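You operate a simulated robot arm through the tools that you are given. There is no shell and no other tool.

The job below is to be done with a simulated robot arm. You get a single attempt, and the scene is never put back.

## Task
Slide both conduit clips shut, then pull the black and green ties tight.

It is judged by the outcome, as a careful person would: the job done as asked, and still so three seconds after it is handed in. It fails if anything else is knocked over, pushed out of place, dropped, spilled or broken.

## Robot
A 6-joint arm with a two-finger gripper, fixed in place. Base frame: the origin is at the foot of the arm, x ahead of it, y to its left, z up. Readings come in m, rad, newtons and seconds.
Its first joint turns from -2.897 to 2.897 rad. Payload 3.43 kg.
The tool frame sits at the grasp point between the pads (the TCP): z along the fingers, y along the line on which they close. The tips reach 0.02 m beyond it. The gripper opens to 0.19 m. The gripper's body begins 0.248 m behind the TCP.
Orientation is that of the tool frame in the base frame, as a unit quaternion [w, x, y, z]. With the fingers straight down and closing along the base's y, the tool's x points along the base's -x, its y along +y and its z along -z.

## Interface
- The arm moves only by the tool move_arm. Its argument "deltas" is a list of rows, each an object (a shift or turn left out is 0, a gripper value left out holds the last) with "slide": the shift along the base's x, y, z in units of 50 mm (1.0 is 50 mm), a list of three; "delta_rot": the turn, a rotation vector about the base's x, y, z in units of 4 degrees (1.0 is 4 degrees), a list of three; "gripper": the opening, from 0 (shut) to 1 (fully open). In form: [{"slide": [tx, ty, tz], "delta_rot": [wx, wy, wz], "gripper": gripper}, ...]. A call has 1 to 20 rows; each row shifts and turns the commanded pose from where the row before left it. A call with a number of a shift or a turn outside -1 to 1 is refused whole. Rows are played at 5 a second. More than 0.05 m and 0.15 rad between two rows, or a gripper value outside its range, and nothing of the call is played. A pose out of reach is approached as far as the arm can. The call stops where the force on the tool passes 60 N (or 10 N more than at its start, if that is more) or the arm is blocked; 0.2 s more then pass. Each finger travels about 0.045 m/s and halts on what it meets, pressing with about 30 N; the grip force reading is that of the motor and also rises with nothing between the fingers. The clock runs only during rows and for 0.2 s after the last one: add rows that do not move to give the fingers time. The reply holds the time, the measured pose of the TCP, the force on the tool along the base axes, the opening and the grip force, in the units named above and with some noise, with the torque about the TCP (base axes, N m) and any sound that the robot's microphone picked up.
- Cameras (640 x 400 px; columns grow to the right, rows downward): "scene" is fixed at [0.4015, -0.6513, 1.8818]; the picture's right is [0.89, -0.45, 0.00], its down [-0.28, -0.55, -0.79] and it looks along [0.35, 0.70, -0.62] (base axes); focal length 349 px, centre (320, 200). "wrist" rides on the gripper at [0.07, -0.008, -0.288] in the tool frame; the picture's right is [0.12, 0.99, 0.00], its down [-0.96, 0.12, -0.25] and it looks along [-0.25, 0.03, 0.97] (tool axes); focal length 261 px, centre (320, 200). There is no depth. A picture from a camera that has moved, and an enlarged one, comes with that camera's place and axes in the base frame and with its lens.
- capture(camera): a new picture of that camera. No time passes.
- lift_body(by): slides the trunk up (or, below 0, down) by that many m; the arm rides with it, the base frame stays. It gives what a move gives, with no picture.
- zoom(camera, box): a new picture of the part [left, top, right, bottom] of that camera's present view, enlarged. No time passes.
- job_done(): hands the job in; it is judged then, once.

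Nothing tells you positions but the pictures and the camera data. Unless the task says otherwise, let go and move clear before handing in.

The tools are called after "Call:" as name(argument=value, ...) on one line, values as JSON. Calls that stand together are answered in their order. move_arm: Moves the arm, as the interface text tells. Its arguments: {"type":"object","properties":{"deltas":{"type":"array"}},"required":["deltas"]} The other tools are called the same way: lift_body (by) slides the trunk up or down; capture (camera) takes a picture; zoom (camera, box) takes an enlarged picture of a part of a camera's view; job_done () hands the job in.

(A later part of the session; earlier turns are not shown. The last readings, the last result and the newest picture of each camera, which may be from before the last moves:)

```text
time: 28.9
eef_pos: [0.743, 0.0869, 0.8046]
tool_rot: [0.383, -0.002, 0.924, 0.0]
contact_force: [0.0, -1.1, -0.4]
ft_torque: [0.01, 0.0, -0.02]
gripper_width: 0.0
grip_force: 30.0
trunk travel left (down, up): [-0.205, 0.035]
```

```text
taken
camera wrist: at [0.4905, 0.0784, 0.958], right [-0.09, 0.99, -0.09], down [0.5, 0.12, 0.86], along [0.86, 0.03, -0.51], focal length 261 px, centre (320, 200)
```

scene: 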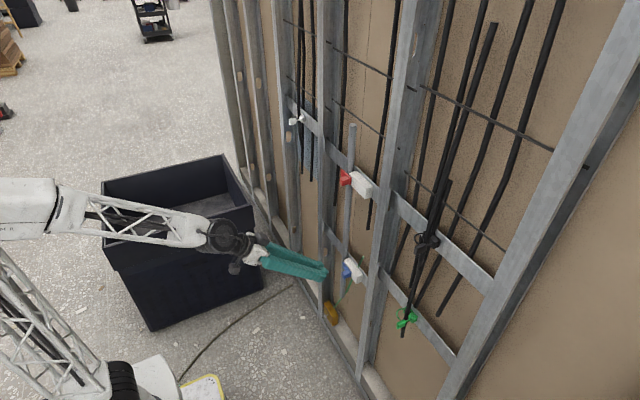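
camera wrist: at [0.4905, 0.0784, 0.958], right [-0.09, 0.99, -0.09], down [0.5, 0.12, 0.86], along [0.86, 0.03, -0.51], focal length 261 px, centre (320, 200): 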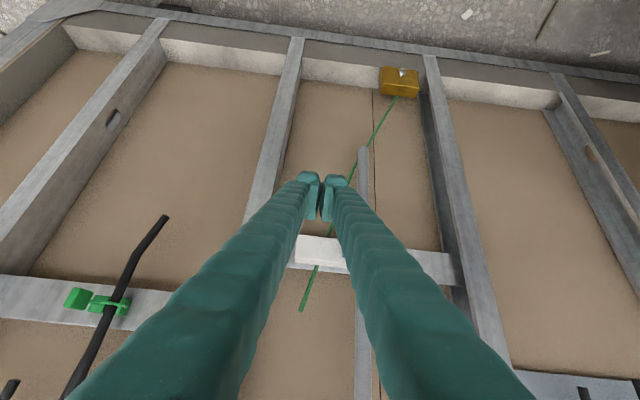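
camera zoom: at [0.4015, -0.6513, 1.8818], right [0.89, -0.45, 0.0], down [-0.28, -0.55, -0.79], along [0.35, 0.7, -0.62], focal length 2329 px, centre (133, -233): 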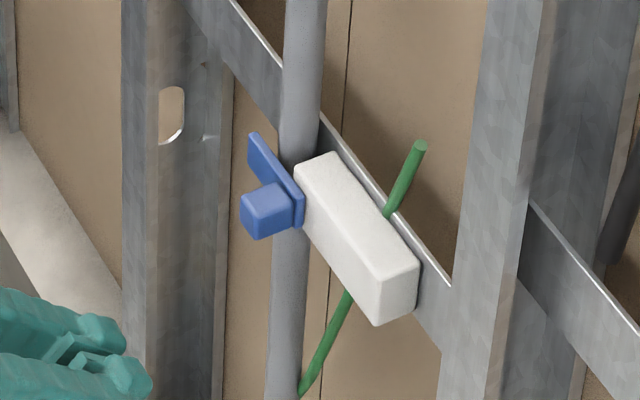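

Both clips are shut. Next I'll swing over in front of the green tie, staying back from the wall, and open the gripper partway to look.

Call:
move_arm(deltas=[{"slide": [-0.1, -0.82, 0.5]}, {"slide": [-0.1, -0.82, 0.5]}, {"slide": [-0.1, -0.82, 0.5]}, {"slide": [-0.1, -0.82, 0.5]}, {"slide": [-0.1, -0.82, 0.5]}, {"slide": [-0.1, -0.82, 0.5]}, {"slide": [-0.1, -0.82, 0.5]}, {"slide": [-0.1, -0.82, 0.5]}, {"gripper": 0.5}, {}, {}])

Call:
capture(camera="wrist")

Call:
capture(camera="scene")

```text
time: 31.3
eef_pos: [0.7033, -0.2269, 1.0025]
tool_rot: [0.383, -0.001, 0.924, 0.0]
contact_force: [-0.1, 0.5, 0.6]
ft_torque: [0.0, 0.0, -0.04]
gripper_width: 0.07
grip_force: 0.0
out of reach, approached as far as the arm can: row 2, 3, 4, 5
trunk travel left (down, up): [-0.205, 0.035]
```

```text
taken
camera wrist: at [0.45, -0.2355, 1.1563], right [-0.09, 0.99, -0.09], down [0.5, 0.12, 0.86], along [0.86, 0.03, -0.51], focal length 261 px, centre (320, 200)
```

wrist: 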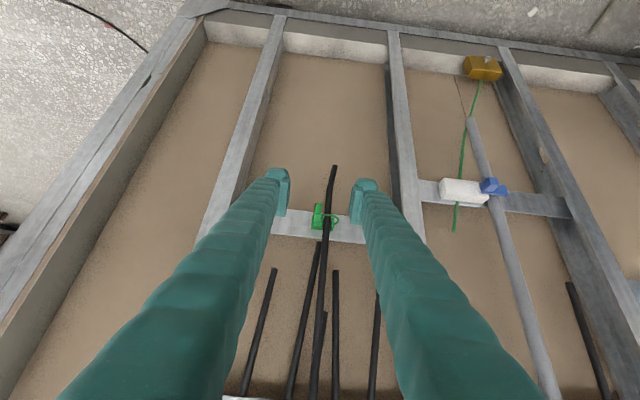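

```text
taken
```

scene: 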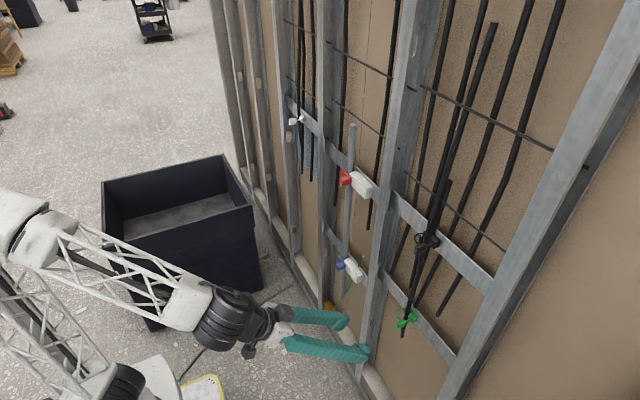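

Call:
zoom(camera="wrist", box=[280, 190, 360, 240])

Call:
zoom(camera="scene", box=[370, 290, 450, 340])

```text
8.00 times, centred on (320, 215) of wrist
camera zoom: at [0.45, -0.2355, 1.1563], right [-0.09, 0.99, -0.09], down [0.5, 0.12, 0.86], along [0.86, 0.03, -0.51], focal length 2085 px, centre (320, 80)
```

zoom: 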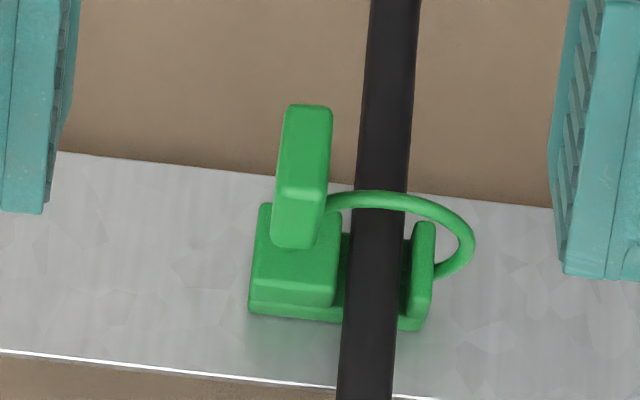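

```text
8.00 times, centred on (410, 315) of scene
camera zoom: at [0.4015, -0.6513, 1.8818], right [0.89, -0.45, 0.0], down [-0.28, -0.55, -0.79], along [0.35, 0.7, -0.62], focal length 2795 px, centre (-400, -720)
```

zoom: 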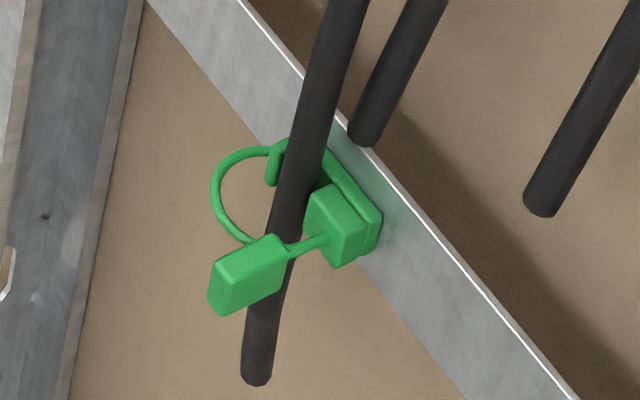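

The green tab is a thin block, about 11 mm in y, at around (0.877–0.905, -0.222, 0.92). It has to be pulled straight out along -x. I'll level the tool to get a better grip and line up on it.

Call:
move_arm(deltas=[{"delta_rot": [0, -1, 0]}, {"delta_rot": [0, -1, 0]}, {"delta_rot": [0, -1, 0]}, {"delta_rot": [0, -1, 0]}, {"delta_rot": [0, -1, 0]}, {"delta_rot": [0, -1, 0]}, {"delta_rot": [0, -1, 0]}, {"delta_rot": [0, -1, 0]}, {"slide": [0, 0, -0.5]}, {"slide": [0, 0, -0.5]}, {}])

Call:
capture(camera="wrist")

Call:
capture(camera="scene")

```text
time: 33.7
eef_pos: [0.7513, -0.2715, 1.0041]
tool_rot: [0.621, -0.003, 0.784, 0.001]
contact_force: [-0.4, 0.0, 0.4]
ft_torque: [0.01, -0.01, 0.02]
gripper_width: 0.095
grip_force: 0.0
out of reach, approached as far as the arm can: row 6, 7, 8, 9, 10
trunk travel left (down, up): [-0.205, 0.035]
```

```text
taken
camera wrist: at [0.4554, -0.2813, 1.0014], right [-0.03, 0.99, -0.12], down [-0.02, 0.12, 0.99], along [1.0, 0.03, 0.02], focal length 261 px, centre (320, 200)
```

wrist: 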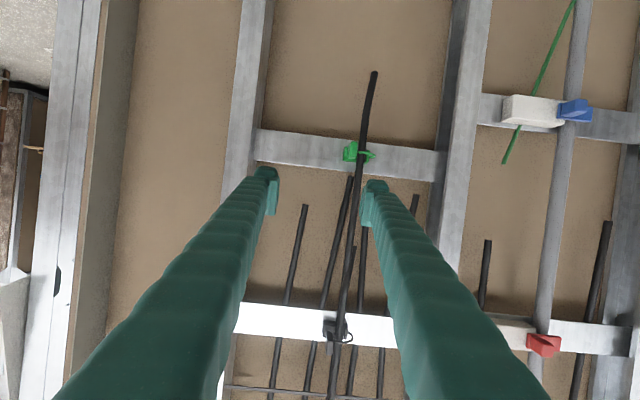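

```text
taken
```

scene: 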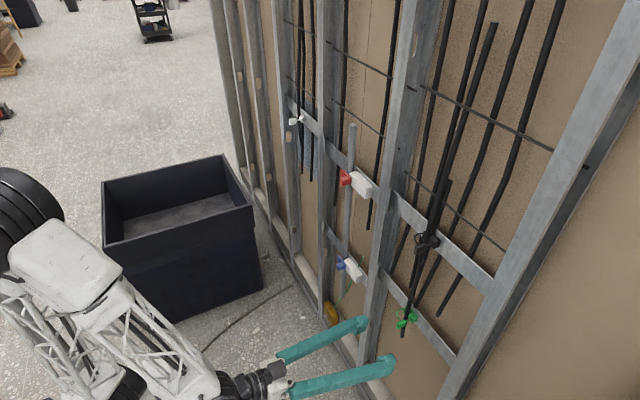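

Call:
move_arm(deltas=[{"slide": [0.8, 0, 0]}, {"slide": [0.6, 0, 0]}, {}])

```text
time: 34.5
eef_pos: [0.8215, -0.2732, 1.0042]
tool_rot: [0.622, -0.001, 0.783, 0.0]
contact_force: [0.2, -0.4, -0.2]
ft_torque: [0.01, 0.01, 0.01]
gripper_width: 0.0951
grip_force: 0.1
trunk travel left (down, up): [-0.205, 0.035]
```

Call:
move_arm(deltas=[{"slide": [0, 0.51, -0.4]}, {"slide": [0, 0.51, -0.4]}, {"slide": [0, 0, -0.44]}, {"slide": [0, 0, -0.44]}, {}])

Call:
capture(camera="wrist")

Call:
zoom(camera="scene", box=[370, 290, 450, 340])

```text
time: 35.7
eef_pos: [0.8353, -0.2311, 0.9283]
tool_rot: [0.621, -0.002, 0.784, 0.0]
contact_force: [0.5, 0.1, -0.3]
ft_torque: [-0.02, -0.01, -0.02]
gripper_width: 0.095
grip_force: 0.2
out of reach, approached as far as the arm can: row 3, 4
trunk travel left (down, up): [-0.205, 0.035]
```

```text
taken
camera wrist: at [0.5403, -0.2399, 0.9258], right [-0.03, 0.99, -0.12], down [-0.02, 0.12, 0.99], along [1.0, 0.03, 0.02], focal length 261 px, centre (320, 200)
```

wrist: 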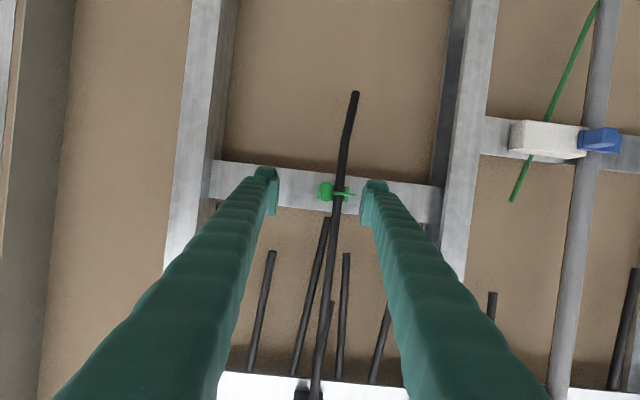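

```text
8.00 times, centred on (410, 315) of scene
camera zoom: at [0.4015, -0.6513, 1.8818], right [0.89, -0.45, 0.0], down [-0.28, -0.55, -0.79], along [0.35, 0.7, -0.62], focal length 2795 px, centre (-400, -720)
```

zoom: 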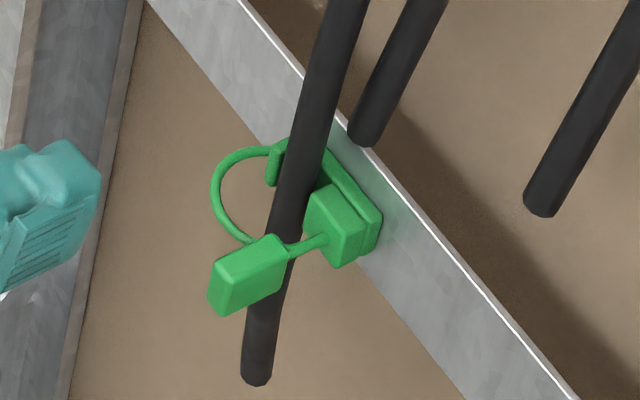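

The arm is at its inner reach limit here, so pulling back would be blocked. Lowering the trunk should give room: I'll raise the tool 0.17 m first, then lower the trunk by the same amount.

Call:
move_arm(deltas=[{"slide": [-0.2, 0, 0.85]}, {"slide": [-0.2, 0, 0.85]}, {"slide": [-0.2, 0, 0.85]}, {"slide": [-0.2, 0, 0.85]}, {}])

Call:
lift_body(by=-0.17)

Call:
capture(camera="scene")

Call:
capture(camera="wrist")

```text
time: 36.9
eef_pos: [0.7958, -0.2302, 1.0977]
tool_rot: [0.623, -0.001, 0.783, -0.001]
contact_force: [-0.2, -0.1, 0.5]
ft_torque: [-0.01, -0.02, 0.0]
gripper_width: 0.0951
grip_force: 0.0
trunk travel left (down, up): [-0.205, 0.035]
```

```text
time: 38.9
eef_pos: [0.7951, -0.2288, 0.9288]
tool_rot: [0.623, -0.002, 0.782, 0.0]
contact_force: [0.3, -0.1, -0.8]
ft_torque: [-0.04, -0.02, 0.02]
gripper_width: 0.0948
grip_force: 0.0
trunk travel left (down, up): [-0.035, 0.205]
```

```text
taken
```

scene: 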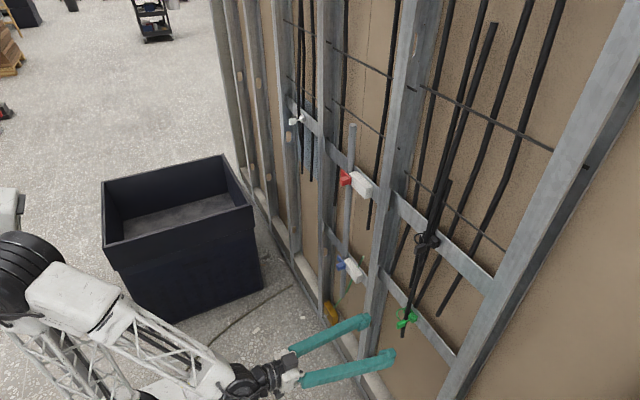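

```text
taken
camera wrist: at [0.5001, -0.2378, 0.9237], right [-0.03, 0.99, -0.12], down [-0.03, 0.12, 0.99], along [1.0, 0.03, 0.02], focal length 261 px, centre (320, 200)
```

wrist: 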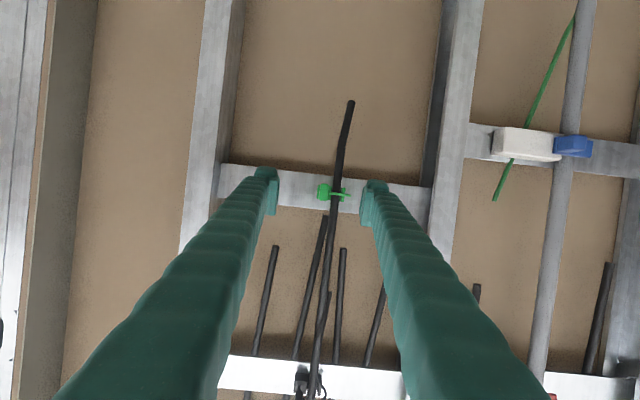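

Call:
zoom(camera="wrist", box=[296, 175, 360, 215])

```text
10.00 times, centred on (328, 195) of wrist
camera zoom: at [0.5001, -0.2378, 0.9237], right [-0.03, 0.99, -0.12], down [-0.03, 0.12, 0.99], along [1.0, 0.03, 0.02], focal length 2606 px, centre (240, 250)
```

zoom: 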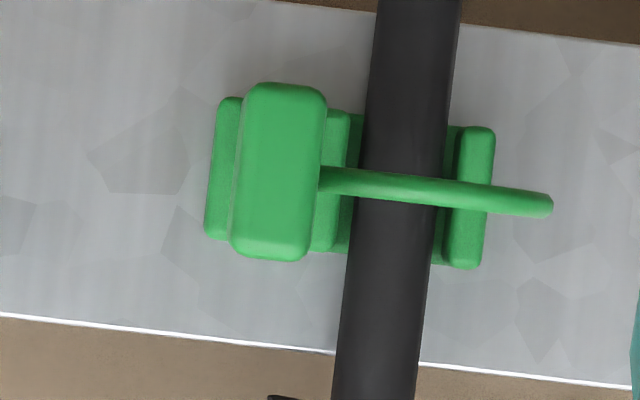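

Call:
move_arm(deltas=[{"slide": [0.3, 0.136, -0.12], "gripper": 0.35}, {"slide": [0.5, 0, 0]}, {"slide": [0.5, 0, 0]}, {"slide": [0.2, 0, 0]}, {}])

Call:
zoom(camera="wrist", box=[256, 160, 384, 240])

Call:
zoom(camera="scene", box=[360, 285, 456, 345])

```text
time: 40.0
eef_pos: [0.8706, -0.2219, 0.9203]
tool_rot: [0.622, -0.001, 0.783, -0.001]
contact_force: [1.3, 0.2, -1.2]
ft_torque: [0.03, 0.0, -0.04]
gripper_width: 0.0664
grip_force: 0.1
trunk travel left (down, up): [-0.035, 0.205]
```

```text
5.00 times, centred on (320, 200) of wrist
camera zoom: at [0.5746, -0.2307, 0.9167], right [-0.03, 0.99, -0.12], down [-0.03, 0.12, 0.99], along [1.0, 0.03, 0.02], focal length 1303 px, centre (320, 200)
```

zoom: 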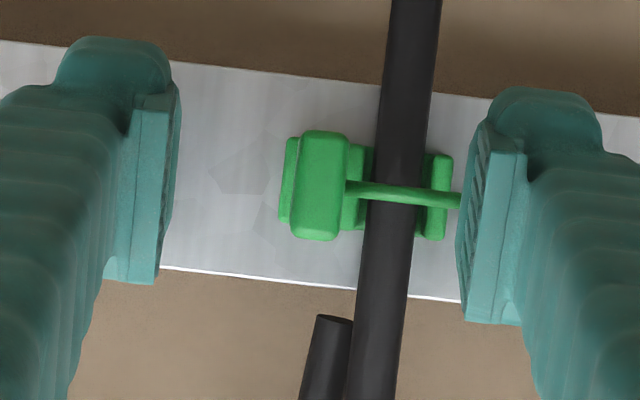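

```text
6.67 times, centred on (408, 315) of scene
camera zoom: at [0.4015, -0.6513, 1.8818], right [0.89, -0.45, 0.0], down [-0.28, -0.55, -0.79], along [0.35, 0.7, -0.62], focal length 2329 px, centre (-267, -567)
```

zoom: 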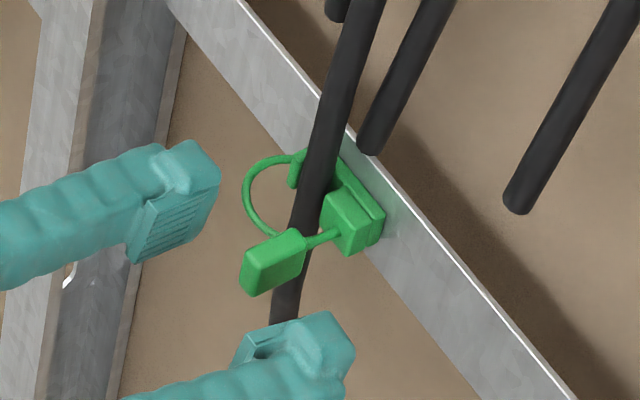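

The fingers straddle the green tab well. Closing now.

Call:
move_arm(deltas=[{"gripper": 0}, {}, {}, {}, {}, {}])

Call:
zoom(camera="wrist", box=[256, 160, 384, 240])

Call:
zoom(camera="scene", box=[360, 285, 456, 345])

```text
time: 41.5
eef_pos: [0.8692, -0.2222, 0.9202]
tool_rot: [0.623, -0.001, 0.782, -0.001]
contact_force: [-0.1, 0.3, 0.1]
ft_torque: [0.04, -0.04, -0.01]
gripper_width: 0.0108
grip_force: 43.9
trunk travel left (down, up): [-0.035, 0.205]
```

```text
5.00 times, centred on (320, 200) of wrist
camera zoom: at [0.5744, -0.2306, 0.9167], right [-0.03, 0.99, -0.12], down [-0.03, 0.12, 0.99], along [1.0, 0.03, 0.02], focal length 1303 px, centre (320, 200)
```

zoom: 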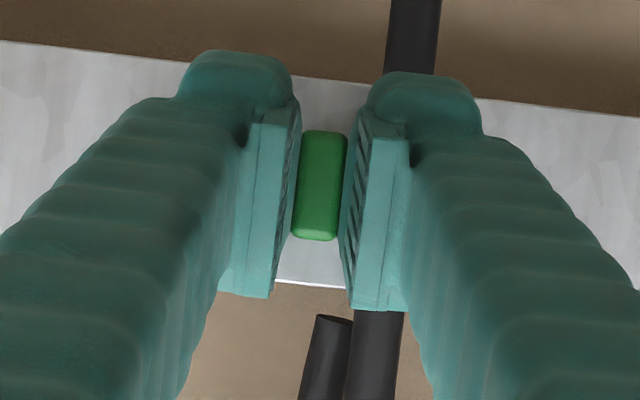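

```text
6.67 times, centred on (408, 315) of scene
camera zoom: at [0.4015, -0.6513, 1.8818], right [0.89, -0.45, 0.0], down [-0.28, -0.55, -0.79], along [0.35, 0.7, -0.62], focal length 2329 px, centre (-267, -567)
```

zoom: 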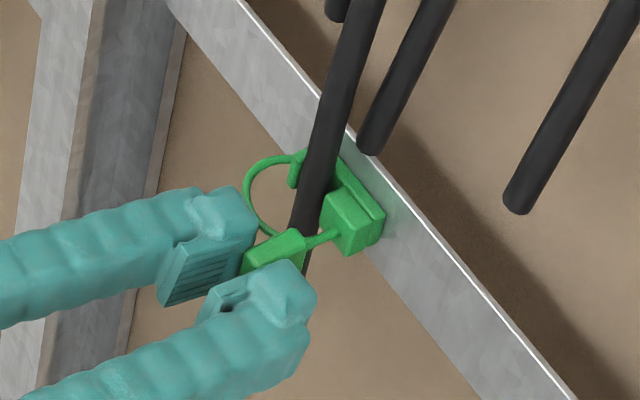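

Gripped: the opening is 10.8 mm, which matches the tab. I'll pull straight out in small steps.

Call:
move_arm(deltas=[{"slide": [-0.1, 0, 0]}, {"slide": [-0.1, 0, 0]}, {"slide": [-0.1, 0, 0]}])

Call:
zoom(camera="scene", box=[360, 285, 456, 345])

Call:
zoom(camera="wrist", box=[256, 160, 384, 240])

```text
time: 42.2
eef_pos: [0.8552, -0.2221, 0.9212]
tool_rot: [0.622, -0.002, 0.783, 0.0]
contact_force: [-0.9, 0.1, -1.6]
ft_torque: [0.04, -0.19, 0.02]
gripper_width: 0.0109
grip_force: 44.3
trunk travel left (down, up): [-0.035, 0.205]
```

```text
6.67 times, centred on (408, 315) of scene
camera zoom: at [0.4015, -0.6513, 1.8818], right [0.89, -0.45, 0.0], down [-0.28, -0.55, -0.79], along [0.35, 0.7, -0.62], focal length 2329 px, centre (-267, -567)
```

zoom: 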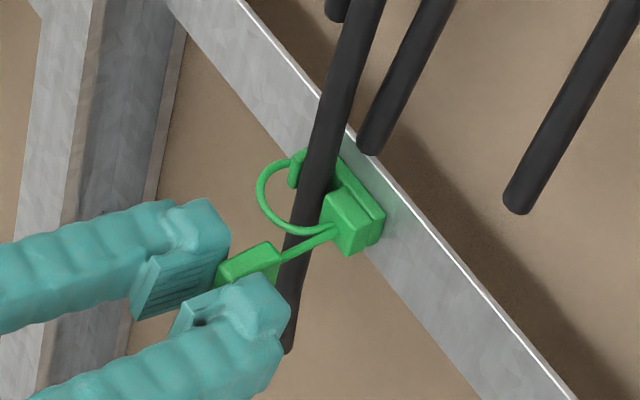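

```text
5.00 times, centred on (320, 200) of wrist
camera zoom: at [0.5596, -0.2307, 0.9169], right [-0.03, 0.99, -0.12], down [-0.02, 0.12, 0.99], along [1.0, 0.03, 0.02], focal length 1303 px, centre (320, 200)
```

zoom: 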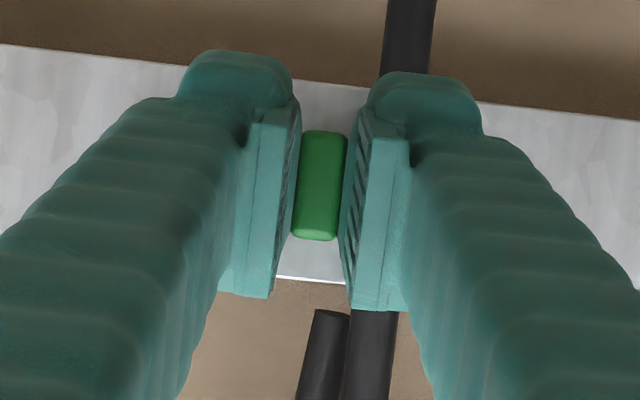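

The loop is shrinking and the grip is holding. I'll keep pulling.

Call:
move_arm(deltas=[{"slide": [-0.1, 0, 0]}, {"slide": [-0.1, 0, 0]}, {"slide": [-0.1, 0, 0]}])

Call:
zoom(camera="scene", box=[360, 285, 456, 345])

```text
time: 43.0
eef_pos: [0.839, -0.2221, 0.9212]
tool_rot: [0.623, -0.001, 0.782, -0.001]
contact_force: [0.5, 0.8, -8.9]
ft_torque: [0.02, -0.02, -0.01]
gripper_width: 0.0103
grip_force: 43.6
trunk travel left (down, up): [-0.035, 0.205]
```

```text
6.67 times, centred on (408, 315) of scene
camera zoom: at [0.4015, -0.6513, 1.8818], right [0.89, -0.45, 0.0], down [-0.28, -0.55, -0.79], along [0.35, 0.7, -0.62], focal length 2329 px, centre (-267, -567)
```

zoom: 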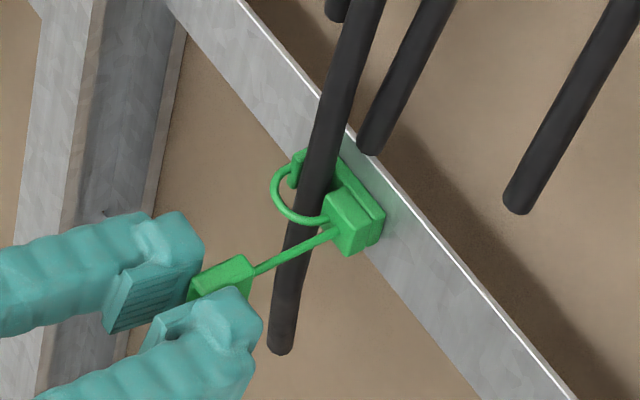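

Call:
move_arm(deltas=[{"slide": [-0.1, 0, -0.02]}, {"slide": [-0.1, 0, 0]}, {"slide": [-0.1, 0, 0]}])

Call:
zoom(camera="scene", box=[360, 285, 456, 345])

```text
time: 43.9
eef_pos: [0.8271, -0.2231, 0.9198]
tool_rot: [0.624, -0.001, 0.782, -0.001]
contact_force: [29.7, -3.5, 1.4]
ft_torque: [0.05, 0.26, -0.02]
gripper_width: 0.0108
grip_force: 44.8
trunk travel left (down, up): [-0.035, 0.205]
```

```text
6.67 times, centred on (408, 315) of scene
camera zoom: at [0.4015, -0.6513, 1.8818], right [0.89, -0.45, 0.0], down [-0.28, -0.55, -0.79], along [0.35, 0.7, -0.62], focal length 2329 px, centre (-267, -567)
```

zoom: 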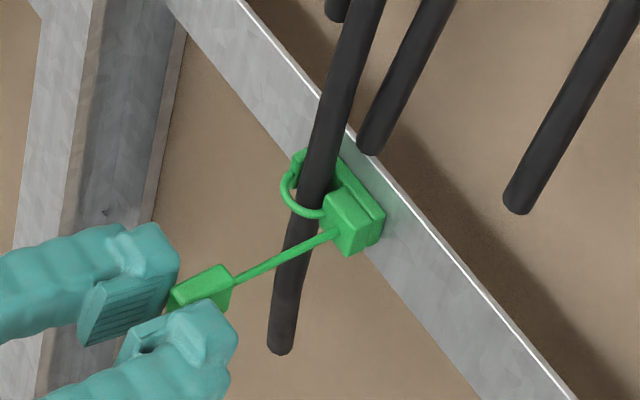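

Call:
move_arm(deltas=[{"slide": [-0.05, 0, 0]}, {}])

Call:
zoom(camera="scene", box=[376, 295, 440, 335])

Call:
zoom(camera="wrist", box=[256, 160, 384, 240])

```text
time: 44.5
eef_pos: [0.8215, -0.2239, 0.9209]
tool_rot: [0.622, 0.0, 0.783, -0.002]
contact_force: [-34.5, -0.2, -1.4]
ft_torque: [-0.04, -0.32, 0.11]
gripper_width: 0.0056
grip_force: 34.4
trunk travel left (down, up): [-0.035, 0.205]
```

```text
10.00 times, centred on (408, 315) of scene
camera zoom: at [0.4015, -0.6513, 1.8818], right [0.89, -0.45, 0.0], down [-0.28, -0.55, -0.79], along [0.35, 0.7, -0.62], focal length 3493 px, centre (-560, -950)
```

zoom: 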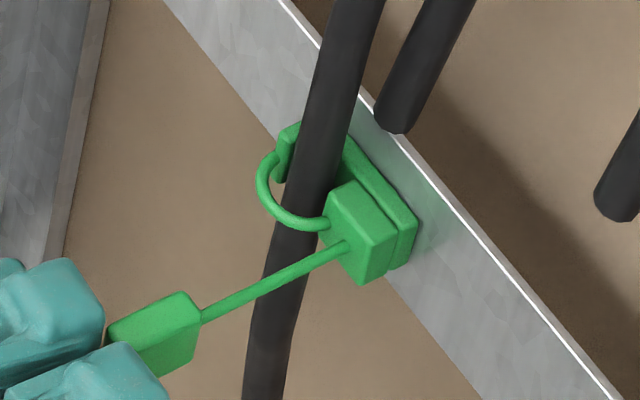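

```text
5.00 times, centred on (320, 200) of wrist
camera zoom: at [0.5255, -0.2305, 0.9165], right [-0.03, 0.99, -0.12], down [-0.02, 0.12, 0.99], along [1.0, 0.03, 0.02], focal length 1303 px, centre (320, 200)
```

zoom: 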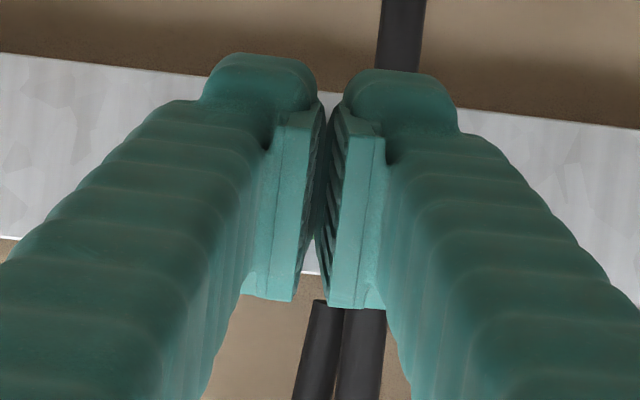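

The grip slipped off at about 35 N after roughly 42 mm of travel, apparently at the end stop. I'll re-grip the whole tab and pull again to confirm.

Call:
move_arm(deltas=[{"slide": [-0.1, 0, 0], "gripper": 0.25}, {}, {}, {}])

Call:
zoom(camera="wrist", box=[256, 160, 384, 240])

Call:
zoom(camera="scene", box=[376, 295, 440, 335])

```text
time: 45.5
eef_pos: [0.8183, -0.2213, 0.9211]
tool_rot: [0.623, -0.001, 0.782, -0.001]
contact_force: [0.1, -0.6, 0.3]
ft_torque: [-0.01, 0.0, 0.03]
gripper_width: 0.0474
grip_force: 0.0
trunk travel left (down, up): [-0.035, 0.205]
```

```text
5.00 times, centred on (320, 200) of wrist
camera zoom: at [0.522, -0.2305, 0.9167], right [-0.03, 0.99, -0.12], down [-0.03, 0.12, 0.99], along [1.0, 0.03, 0.02], focal length 1303 px, centre (320, 200)
```

zoom: 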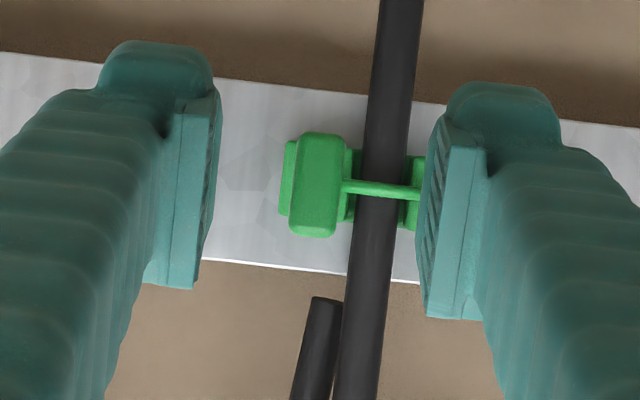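

```text
10.00 times, centred on (408, 315) of scene
camera zoom: at [0.4015, -0.6513, 1.8818], right [0.89, -0.45, 0.0], down [-0.28, -0.55, -0.79], along [0.35, 0.7, -0.62], focal length 3493 px, centre (-560, -950)
```

zoom: 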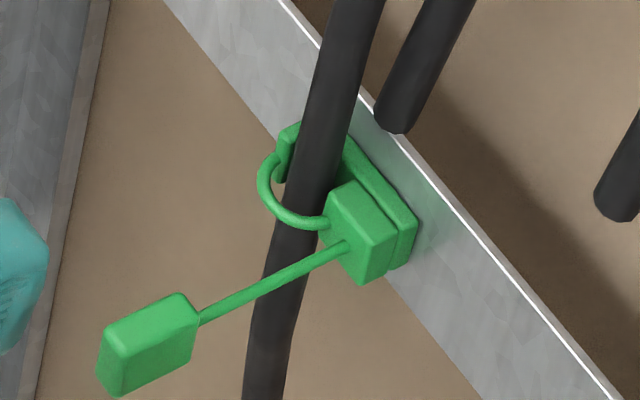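

Call:
move_arm(deltas=[{"slide": [0.3, 0, 0]}, {"slide": [0.26, 0, 0]}, {"gripper": 0}, {}, {}, {}, {}])

Call:
move_arm(deltas=[{"slide": [-0.04, 0, 0]}, {"slide": [-0.04, 0, 0]}])

```text
time: 47.0
eef_pos: [0.8453, -0.222, 0.9223]
tool_rot: [0.622, -0.001, 0.783, -0.001]
contact_force: [0.7, -2.1, 1.2]
ft_torque: [0.14, -0.02, -0.07]
gripper_width: 0.0106
grip_force: 43.9
trunk travel left (down, up): [-0.035, 0.205]
```

```text
time: 47.6
eef_pos: [0.842, -0.2232, 0.9218]
tool_rot: [0.623, -0.001, 0.782, -0.001]
contact_force: [15.7, -3.4, 5.9]
ft_torque: [0.15, -0.04, -0.03]
gripper_width: 0.0107
grip_force: 43.9
trunk travel left (down, up): [-0.035, 0.205]
```

Call:
move_arm(deltas=[{"slide": [-0.04, 0, 0]}, {}])

Call:
zoom(camera="scene", box=[376, 295, 440, 335])

```text
time: 48.2
eef_pos: [0.8406, -0.2223, 0.9211]
tool_rot: [0.623, -0.001, 0.782, -0.001]
contact_force: [26.0, -4.1, 10.2]
ft_torque: [0.11, -0.16, -0.07]
gripper_width: 0.0108
grip_force: 44.2
trunk travel left (down, up): [-0.035, 0.205]
```

```text
10.00 times, centred on (408, 315) of scene
camera zoom: at [0.4015, -0.6513, 1.8818], right [0.89, -0.45, 0.0], down [-0.28, -0.55, -0.79], along [0.35, 0.7, -0.62], focal length 3493 px, centre (-560, -950)
```

zoom: 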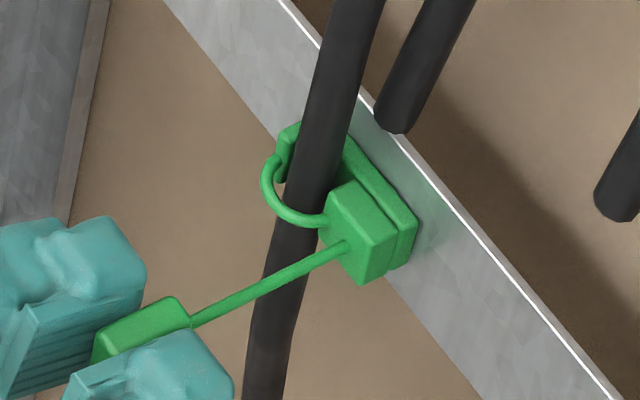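

Call:
move_arm(deltas=[{"slide": [-0.04, 0, 0]}, {}])

Call:
zoom(camera="scene", box=[376, 295, 440, 335])

```text
time: 48.9
eef_pos: [0.8388, -0.2221, 0.9191]
tool_rot: [0.623, -0.001, 0.783, -0.001]
contact_force: [28.7, -5.3, 10.3]
ft_torque: [0.1, -0.13, -0.06]
gripper_width: 0.0108
grip_force: 43.9
trunk travel left (down, up): [-0.035, 0.205]
```

```text
10.00 times, centred on (408, 315) of scene
camera zoom: at [0.4015, -0.6513, 1.8818], right [0.89, -0.45, 0.0], down [-0.28, -0.55, -0.79], along [0.35, 0.7, -0.62], focal length 3493 px, centre (-560, -950)
```

zoom: 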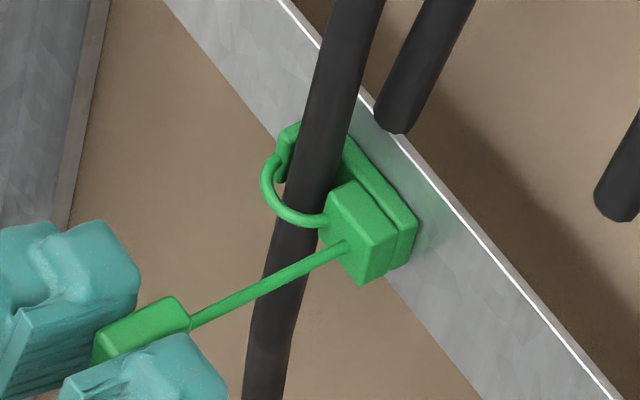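

The tab is now hard against its stop: it doesn't move while the fingers slip at about 28 N. I'll release gently by opening the gripper, then retreat and check.

Call:
move_arm(deltas=[{"gripper": 0.35}, {}, {}, {}, {"slide": [-0.4, 0, 0]}, {"slide": [-0.4, 0, 0]}, {}])

Call:
zoom(camera="scene", box=[376, 295, 440, 335])

Call:
capture(camera="wrist")

Call:
zoom(camera="wrist", box=[288, 170, 368, 220])

```text
time: 50.5
eef_pos: [0.7972, -0.2218, 0.9199]
tool_rot: [0.623, -0.001, 0.782, -0.001]
contact_force: [-0.1, 0.5, 0.3]
ft_torque: [0.03, -0.02, 0.02]
gripper_width: 0.0666
grip_force: 0.1
trunk travel left (down, up): [-0.035, 0.205]
```

```text
10.00 times, centred on (408, 315) of scene
camera zoom: at [0.4015, -0.6513, 1.8818], right [0.89, -0.45, 0.0], down [-0.28, -0.55, -0.79], along [0.35, 0.7, -0.62], focal length 3493 px, centre (-560, -950)
```

zoom: 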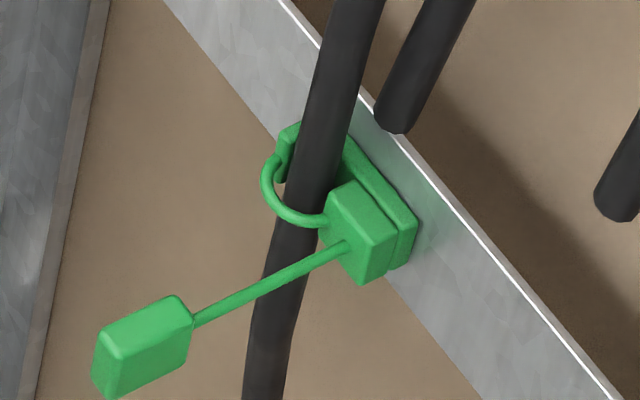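

```text
taken
camera wrist: at [0.5022, -0.2303, 0.9161], right [-0.03, 0.99, -0.12], down [-0.03, 0.12, 0.99], along [1.0, 0.03, 0.02], focal length 261 px, centre (320, 200)
```

wrist: 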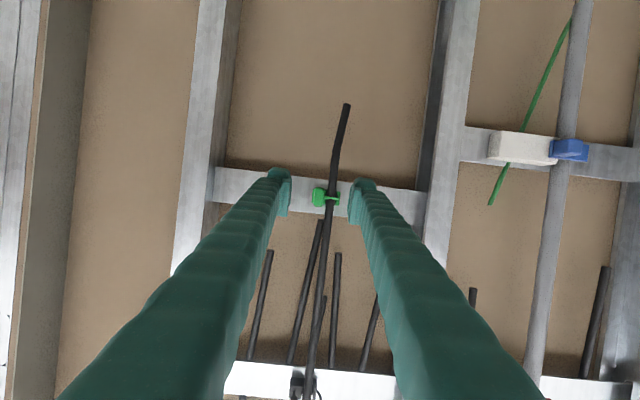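

```text
8.00 times, centred on (328, 195) of wrist
camera zoom: at [0.5022, -0.2303, 0.9161], right [-0.03, 0.99, -0.12], down [-0.03, 0.12, 0.99], along [1.0, 0.03, 0.02], focal length 2085 px, centre (256, 240)
```

zoom: 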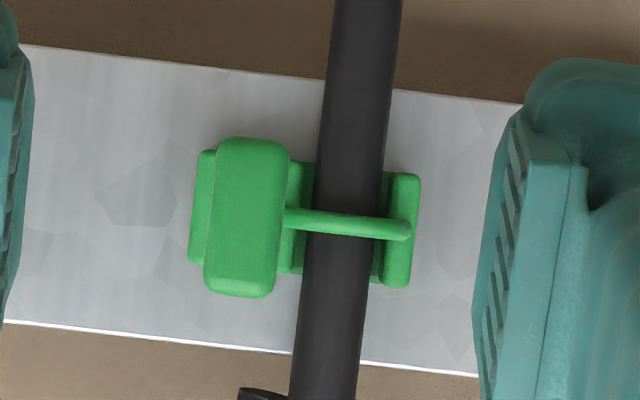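

The green tie is drawn in and holds, with about 40 mm of tab travel. Next I'll back off and rise to the black tie.

Call:
move_arm(deltas=[{"slide": [-0.6, 0, 0]}, {"slide": [0, 0, 0.9]}, {"slide": [0, 0, 0.9]}, {"slide": [0, 0, 0.9]}, {"slide": [0, 0, 0.9]}, {"slide": [0, 0, 0.9]}, {"slide": [0, 0, 0.9]}, {}])

Call:
capture(camera="wrist")

Call:
capture(camera="scene")

```text
time: 52.2
eef_pos: [0.7697, -0.2242, 1.1854]
tool_rot: [0.62, 0.0, 0.785, 0.002]
contact_force: [-0.9, 0.7, -0.3]
ft_torque: [0.03, 0.01, 0.01]
gripper_width: 0.0665
grip_force: 0.0
trunk travel left (down, up): [-0.035, 0.205]
```

```text
taken
camera wrist: at [0.4746, -0.2327, 1.1826], right [-0.03, 0.99, -0.11], down [-0.02, 0.11, 0.99], along [1.0, 0.03, 0.02], focal length 261 px, centre (320, 200)
```

wrist: 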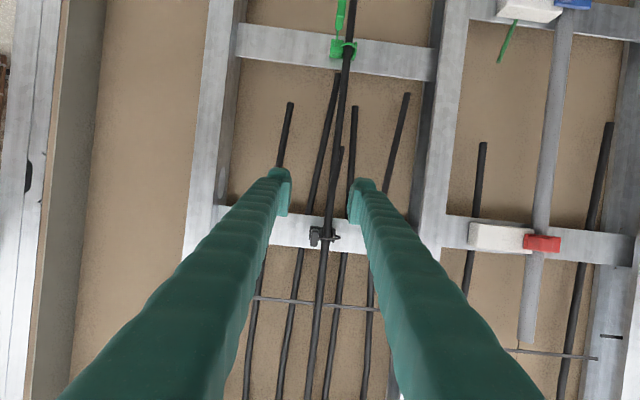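

```text
taken
```

scene: 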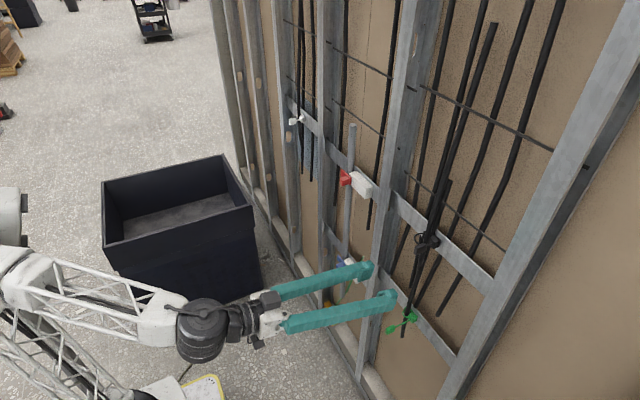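

Call:
zoom(camera="wrist", box=[288, 212, 352, 252])

Call:
zoom(camera="scene", box=[396, 218, 460, 258])

```text
10.00 times, centred on (320, 232) of wrist
camera zoom: at [0.4746, -0.2327, 1.1826], right [-0.03, 0.99, -0.11], down [-0.02, 0.11, 0.99], along [1.0, 0.03, 0.02], focal length 2606 px, centre (320, -120)
```

zoom: 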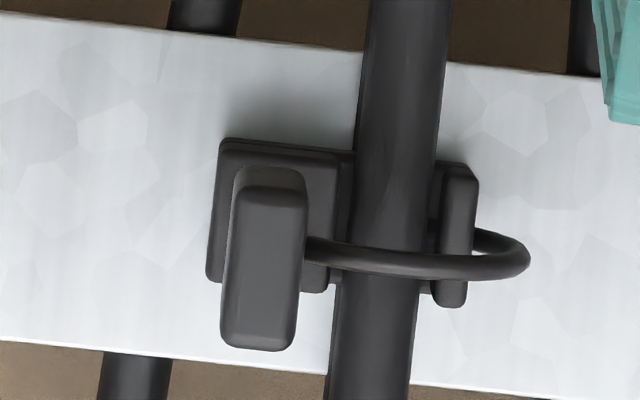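

```text
10.00 times, centred on (428, 238) of scene
camera zoom: at [0.4015, -0.6513, 1.8818], right [0.89, -0.45, 0.0], down [-0.28, -0.55, -0.79], along [0.35, 0.7, -0.62], focal length 3493 px, centre (-760, -180)
```

zoom: 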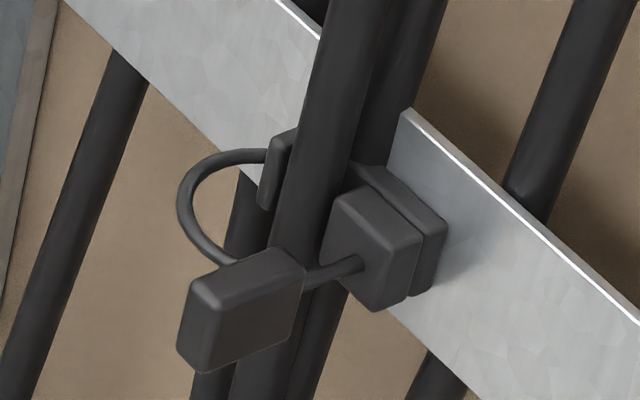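

Call:
move_arm(deltas=[{"slide": [0, 0.03, 0.67]}, {"slide": [0.4, 0, 0.66]}, {"slide": [0.6, 0, 0]}, {}])

Call:
zoom(camera="wrist", box=[256, 160, 384, 240])

```text
time: 53.2
eef_pos: [0.8172, -0.2212, 1.2581]
tool_rot: [0.623, -0.001, 0.782, -0.002]
contact_force: [-0.1, -0.8, -0.1]
ft_torque: [0.01, 0.01, -0.03]
gripper_width: 0.0665
grip_force: 0.0
trunk travel left (down, up): [-0.035, 0.205]
```

```text
5.00 times, centred on (320, 200) of wrist
camera zoom: at [0.5219, -0.2289, 1.2536], right [-0.03, 0.99, -0.12], down [-0.03, 0.12, 0.99], along [1.0, 0.03, 0.02], focal length 1303 px, centre (320, 200)
```

zoom: 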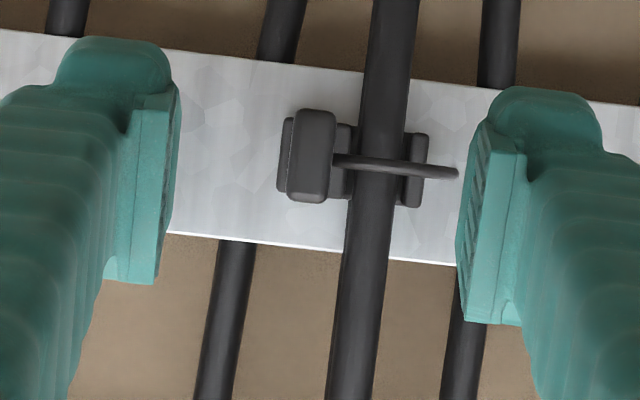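

Call:
move_arm(deltas=[{"slide": [0.3, 0, -0.14]}, {"slide": [0.5, 0, 0]}, {"slide": [0.28, 0, 0]}, {}])

Call:
zoom(camera="wrist", box=[256, 160, 384, 240])

Call:
zoom(camera="scene", box=[380, 208, 476, 268])

```text
time: 54.2
eef_pos: [0.8742, -0.2221, 1.2502]
tool_rot: [0.623, -0.001, 0.783, -0.001]
contact_force: [0.6, 0.1, -0.7]
ft_torque: [0.01, 0.03, -0.01]
gripper_width: 0.0665
grip_force: 0.0
trunk travel left (down, up): [-0.035, 0.205]
```

```text
5.00 times, centred on (320, 200) of wrist
camera zoom: at [0.5775, -0.2284, 1.2468], right [-0.03, 0.99, -0.12], down [-0.03, 0.12, 0.99], along [1.0, 0.03, 0.02], focal length 1303 px, centre (320, 200)
```

zoom: 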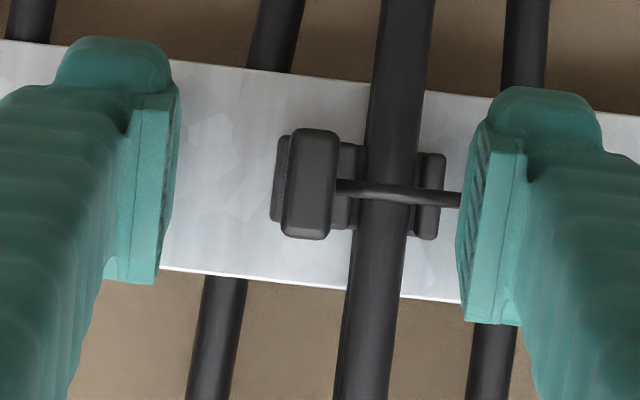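

```text
6.67 times, centred on (428, 238) of scene
camera zoom: at [0.4015, -0.6513, 1.8818], right [0.89, -0.45, 0.0], down [-0.28, -0.55, -0.79], along [0.35, 0.7, -0.62], focal length 2329 px, centre (-400, -53)
```

zoom: 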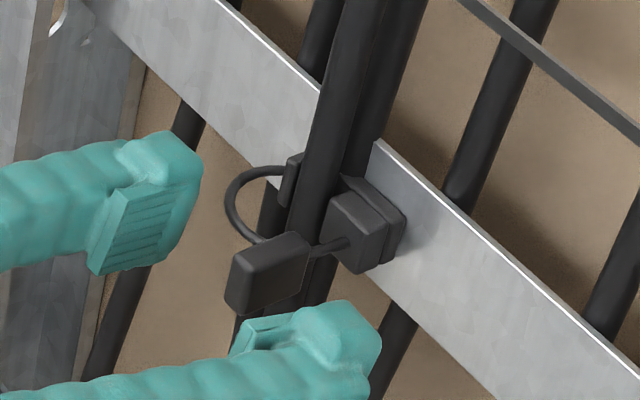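

Call:
move_arm(deltas=[{"slide": [0, -0.04, 0]}, {"gripper": 0}, {}, {}, {}, {}, {}])

Call:
zoom(camera="scene", box=[380, 208, 476, 268])

```text
time: 55.9
eef_pos: [0.873, -0.2216, 1.2504]
tool_rot: [0.623, -0.002, 0.783, 0.0]
contact_force: [0.0, 0.8, 0.9]
ft_torque: [0.17, 0.02, 0.0]
gripper_width: 0.0111
grip_force: 44.5
trunk travel left (down, up): [-0.035, 0.205]
```

```text
6.67 times, centred on (428, 238) of scene
camera zoom: at [0.4015, -0.6513, 1.8818], right [0.89, -0.45, 0.0], down [-0.28, -0.55, -0.79], along [0.35, 0.7, -0.62], focal length 2329 px, centre (-400, -53)
```

zoom: 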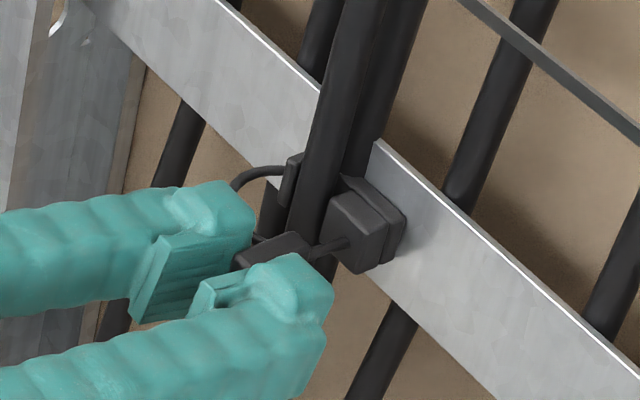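

The black tab is gripped at 11 mm. Pulling straight out in steps.

Call:
move_arm(deltas=[{"slide": [-0.1, 0, 0]}, {"slide": [-0.1, 0, 0]}, {"slide": [-0.1, 0, 0]}, {"slide": [-0.1, 0, 0]}, {"slide": [-0.1, 0, 0]}])

Call:
zoom(camera="scene", box=[380, 208, 476, 268])

```text
time: 57.0
eef_pos: [0.8474, -0.223, 1.2511]
tool_rot: [0.623, -0.002, 0.782, 0.0]
contact_force: [0.1, 2.4, -0.7]
ft_torque: [0.16, -0.11, 0.01]
gripper_width: 0.0108
grip_force: 44.1
trunk travel left (down, up): [-0.035, 0.205]
```

```text
6.67 times, centred on (428, 238) of scene
camera zoom: at [0.4015, -0.6513, 1.8818], right [0.89, -0.45, 0.0], down [-0.28, -0.55, -0.79], along [0.35, 0.7, -0.62], focal length 2329 px, centre (-400, -53)
```

zoom: 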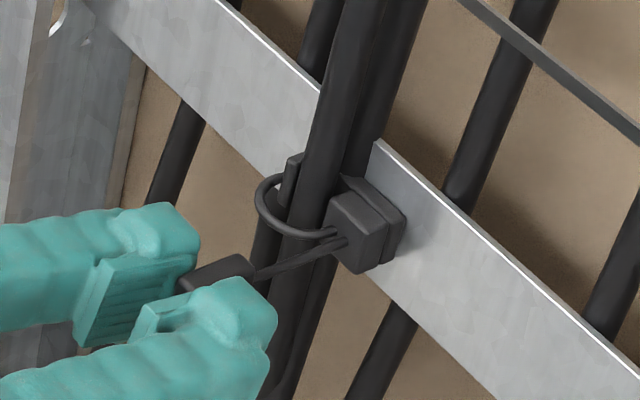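

Call:
move_arm(deltas=[{"slide": [-0.08, 0, 0]}, {"slide": [-0.08, 0, 0]}, {"slide": [-0.06, 0, 0]}])

Call:
move_arm(deltas=[{"slide": [-0.04, 0, 0]}])

Call:
zoom(camera="scene", box=[380, 208, 476, 268])

```text
time: 57.9
eef_pos: [0.8364, -0.2223, 1.2512]
tool_rot: [0.623, -0.002, 0.783, 0.0]
contact_force: [-0.1, 5.8, -0.3]
ft_torque: [0.18, -0.07, 0.01]
gripper_width: 0.0105
grip_force: 44.3
trunk travel left (down, up): [-0.035, 0.205]
```

```text
time: 58.2
eef_pos: [0.8349, -0.2227, 1.2509]
tool_rot: [0.623, -0.001, 0.782, -0.001]
contact_force: [-0.3, 4.7, -0.8]
ft_torque: [0.19, -0.05, 0.01]
gripper_width: 0.0108
grip_force: 44.3
trunk travel left (down, up): [-0.035, 0.205]
```

```text
6.67 times, centred on (428, 238) of scene
camera zoom: at [0.4015, -0.6513, 1.8818], right [0.89, -0.45, 0.0], down [-0.28, -0.55, -0.79], along [0.35, 0.7, -0.62], focal length 2329 px, centre (-400, -53)
```

zoom: 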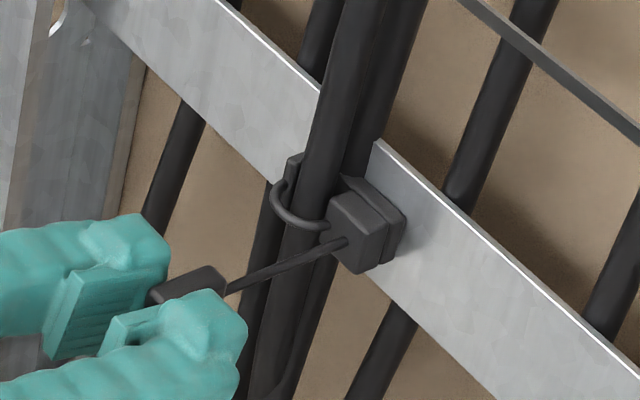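

Call:
move_arm(deltas=[{"slide": [-0.04, 0, 0]}, {}])

Call:
move_arm(deltas=[{"slide": [-0.04, 0, 0]}])

```text
time: 58.9
eef_pos: [0.832, -0.2223, 1.2503]
tool_rot: [0.622, -0.002, 0.783, -0.001]
contact_force: [4.3, 3.1, 1.3]
ft_torque: [0.18, -0.02, -0.01]
gripper_width: 0.0106
grip_force: 44.0
trunk travel left (down, up): [-0.035, 0.205]
```

```text
time: 59.2
eef_pos: [0.8314, -0.2215, 1.2502]
tool_rot: [0.623, -0.001, 0.782, -0.001]
contact_force: [26.7, -0.5, 5.0]
ft_torque: [0.19, -0.12, -0.02]
gripper_width: 0.0108
grip_force: 44.1
trunk travel left (down, up): [-0.035, 0.205]
```

The black tie is at its stop: force jumped to 27 N with almost no motion, at about 41 mm of travel. I'll open the gripper and retreat.

Call:
move_arm(deltas=[{"gripper": 0.35}, {}, {}, {}, {"slide": [-0.5, 0, 0]}, {"slide": [-0.5, 0, 0]}, {}])

Call:
zoom(camera="scene", box=[380, 208, 476, 268])

Call:
zoom(camera="wrist", box=[288, 160, 352, 200])

Call:
zoom(camera="scene", box=[376, 295, 440, 335])

```text
time: 60.9
eef_pos: [0.7805, -0.2231, 1.2494]
tool_rot: [0.622, -0.001, 0.783, 0.0]
contact_force: [-0.1, 0.6, -0.6]
ft_torque: [0.02, -0.02, -0.04]
gripper_width: 0.0666
grip_force: 0.0
trunk travel left (down, up): [-0.035, 0.205]
```

```text
6.67 times, centred on (428, 238) of scene
camera zoom: at [0.4015, -0.6513, 1.8818], right [0.89, -0.45, 0.0], down [-0.28, -0.55, -0.79], along [0.35, 0.7, -0.62], focal length 2329 px, centre (-400, -53)
```

zoom: 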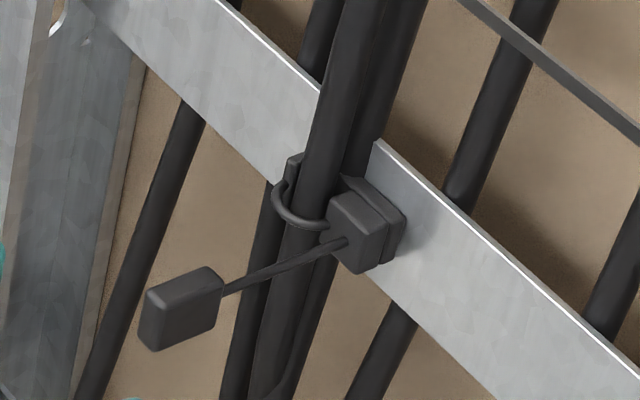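

```text
10.00 times, centred on (320, 180) of wrist
camera zoom: at [0.4855, -0.2311, 1.246], right [-0.03, 0.99, -0.12], down [-0.02, 0.12, 0.99], along [1.0, 0.03, 0.02], focal length 2606 px, centre (320, 400)
```

zoom: 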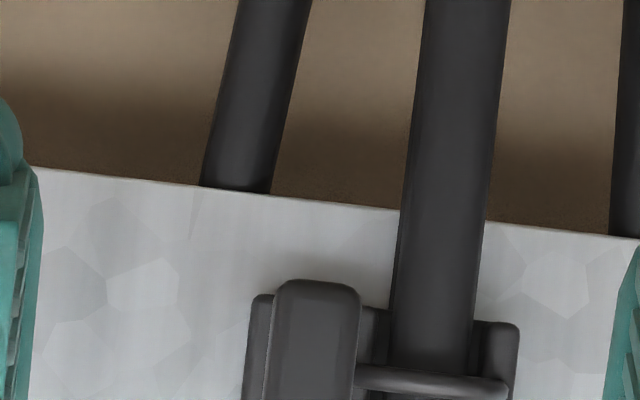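

```text
10.00 times, centred on (408, 315) of scene
camera zoom: at [0.4015, -0.6513, 1.8818], right [0.89, -0.45, 0.0], down [-0.28, -0.55, -0.79], along [0.35, 0.7, -0.62], focal length 3493 px, centre (-560, -950)
```

zoom: 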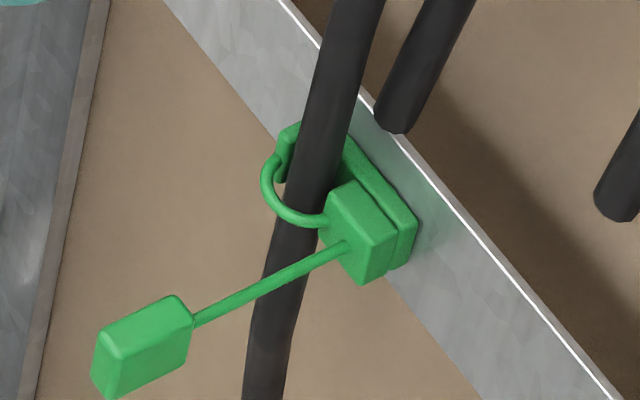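

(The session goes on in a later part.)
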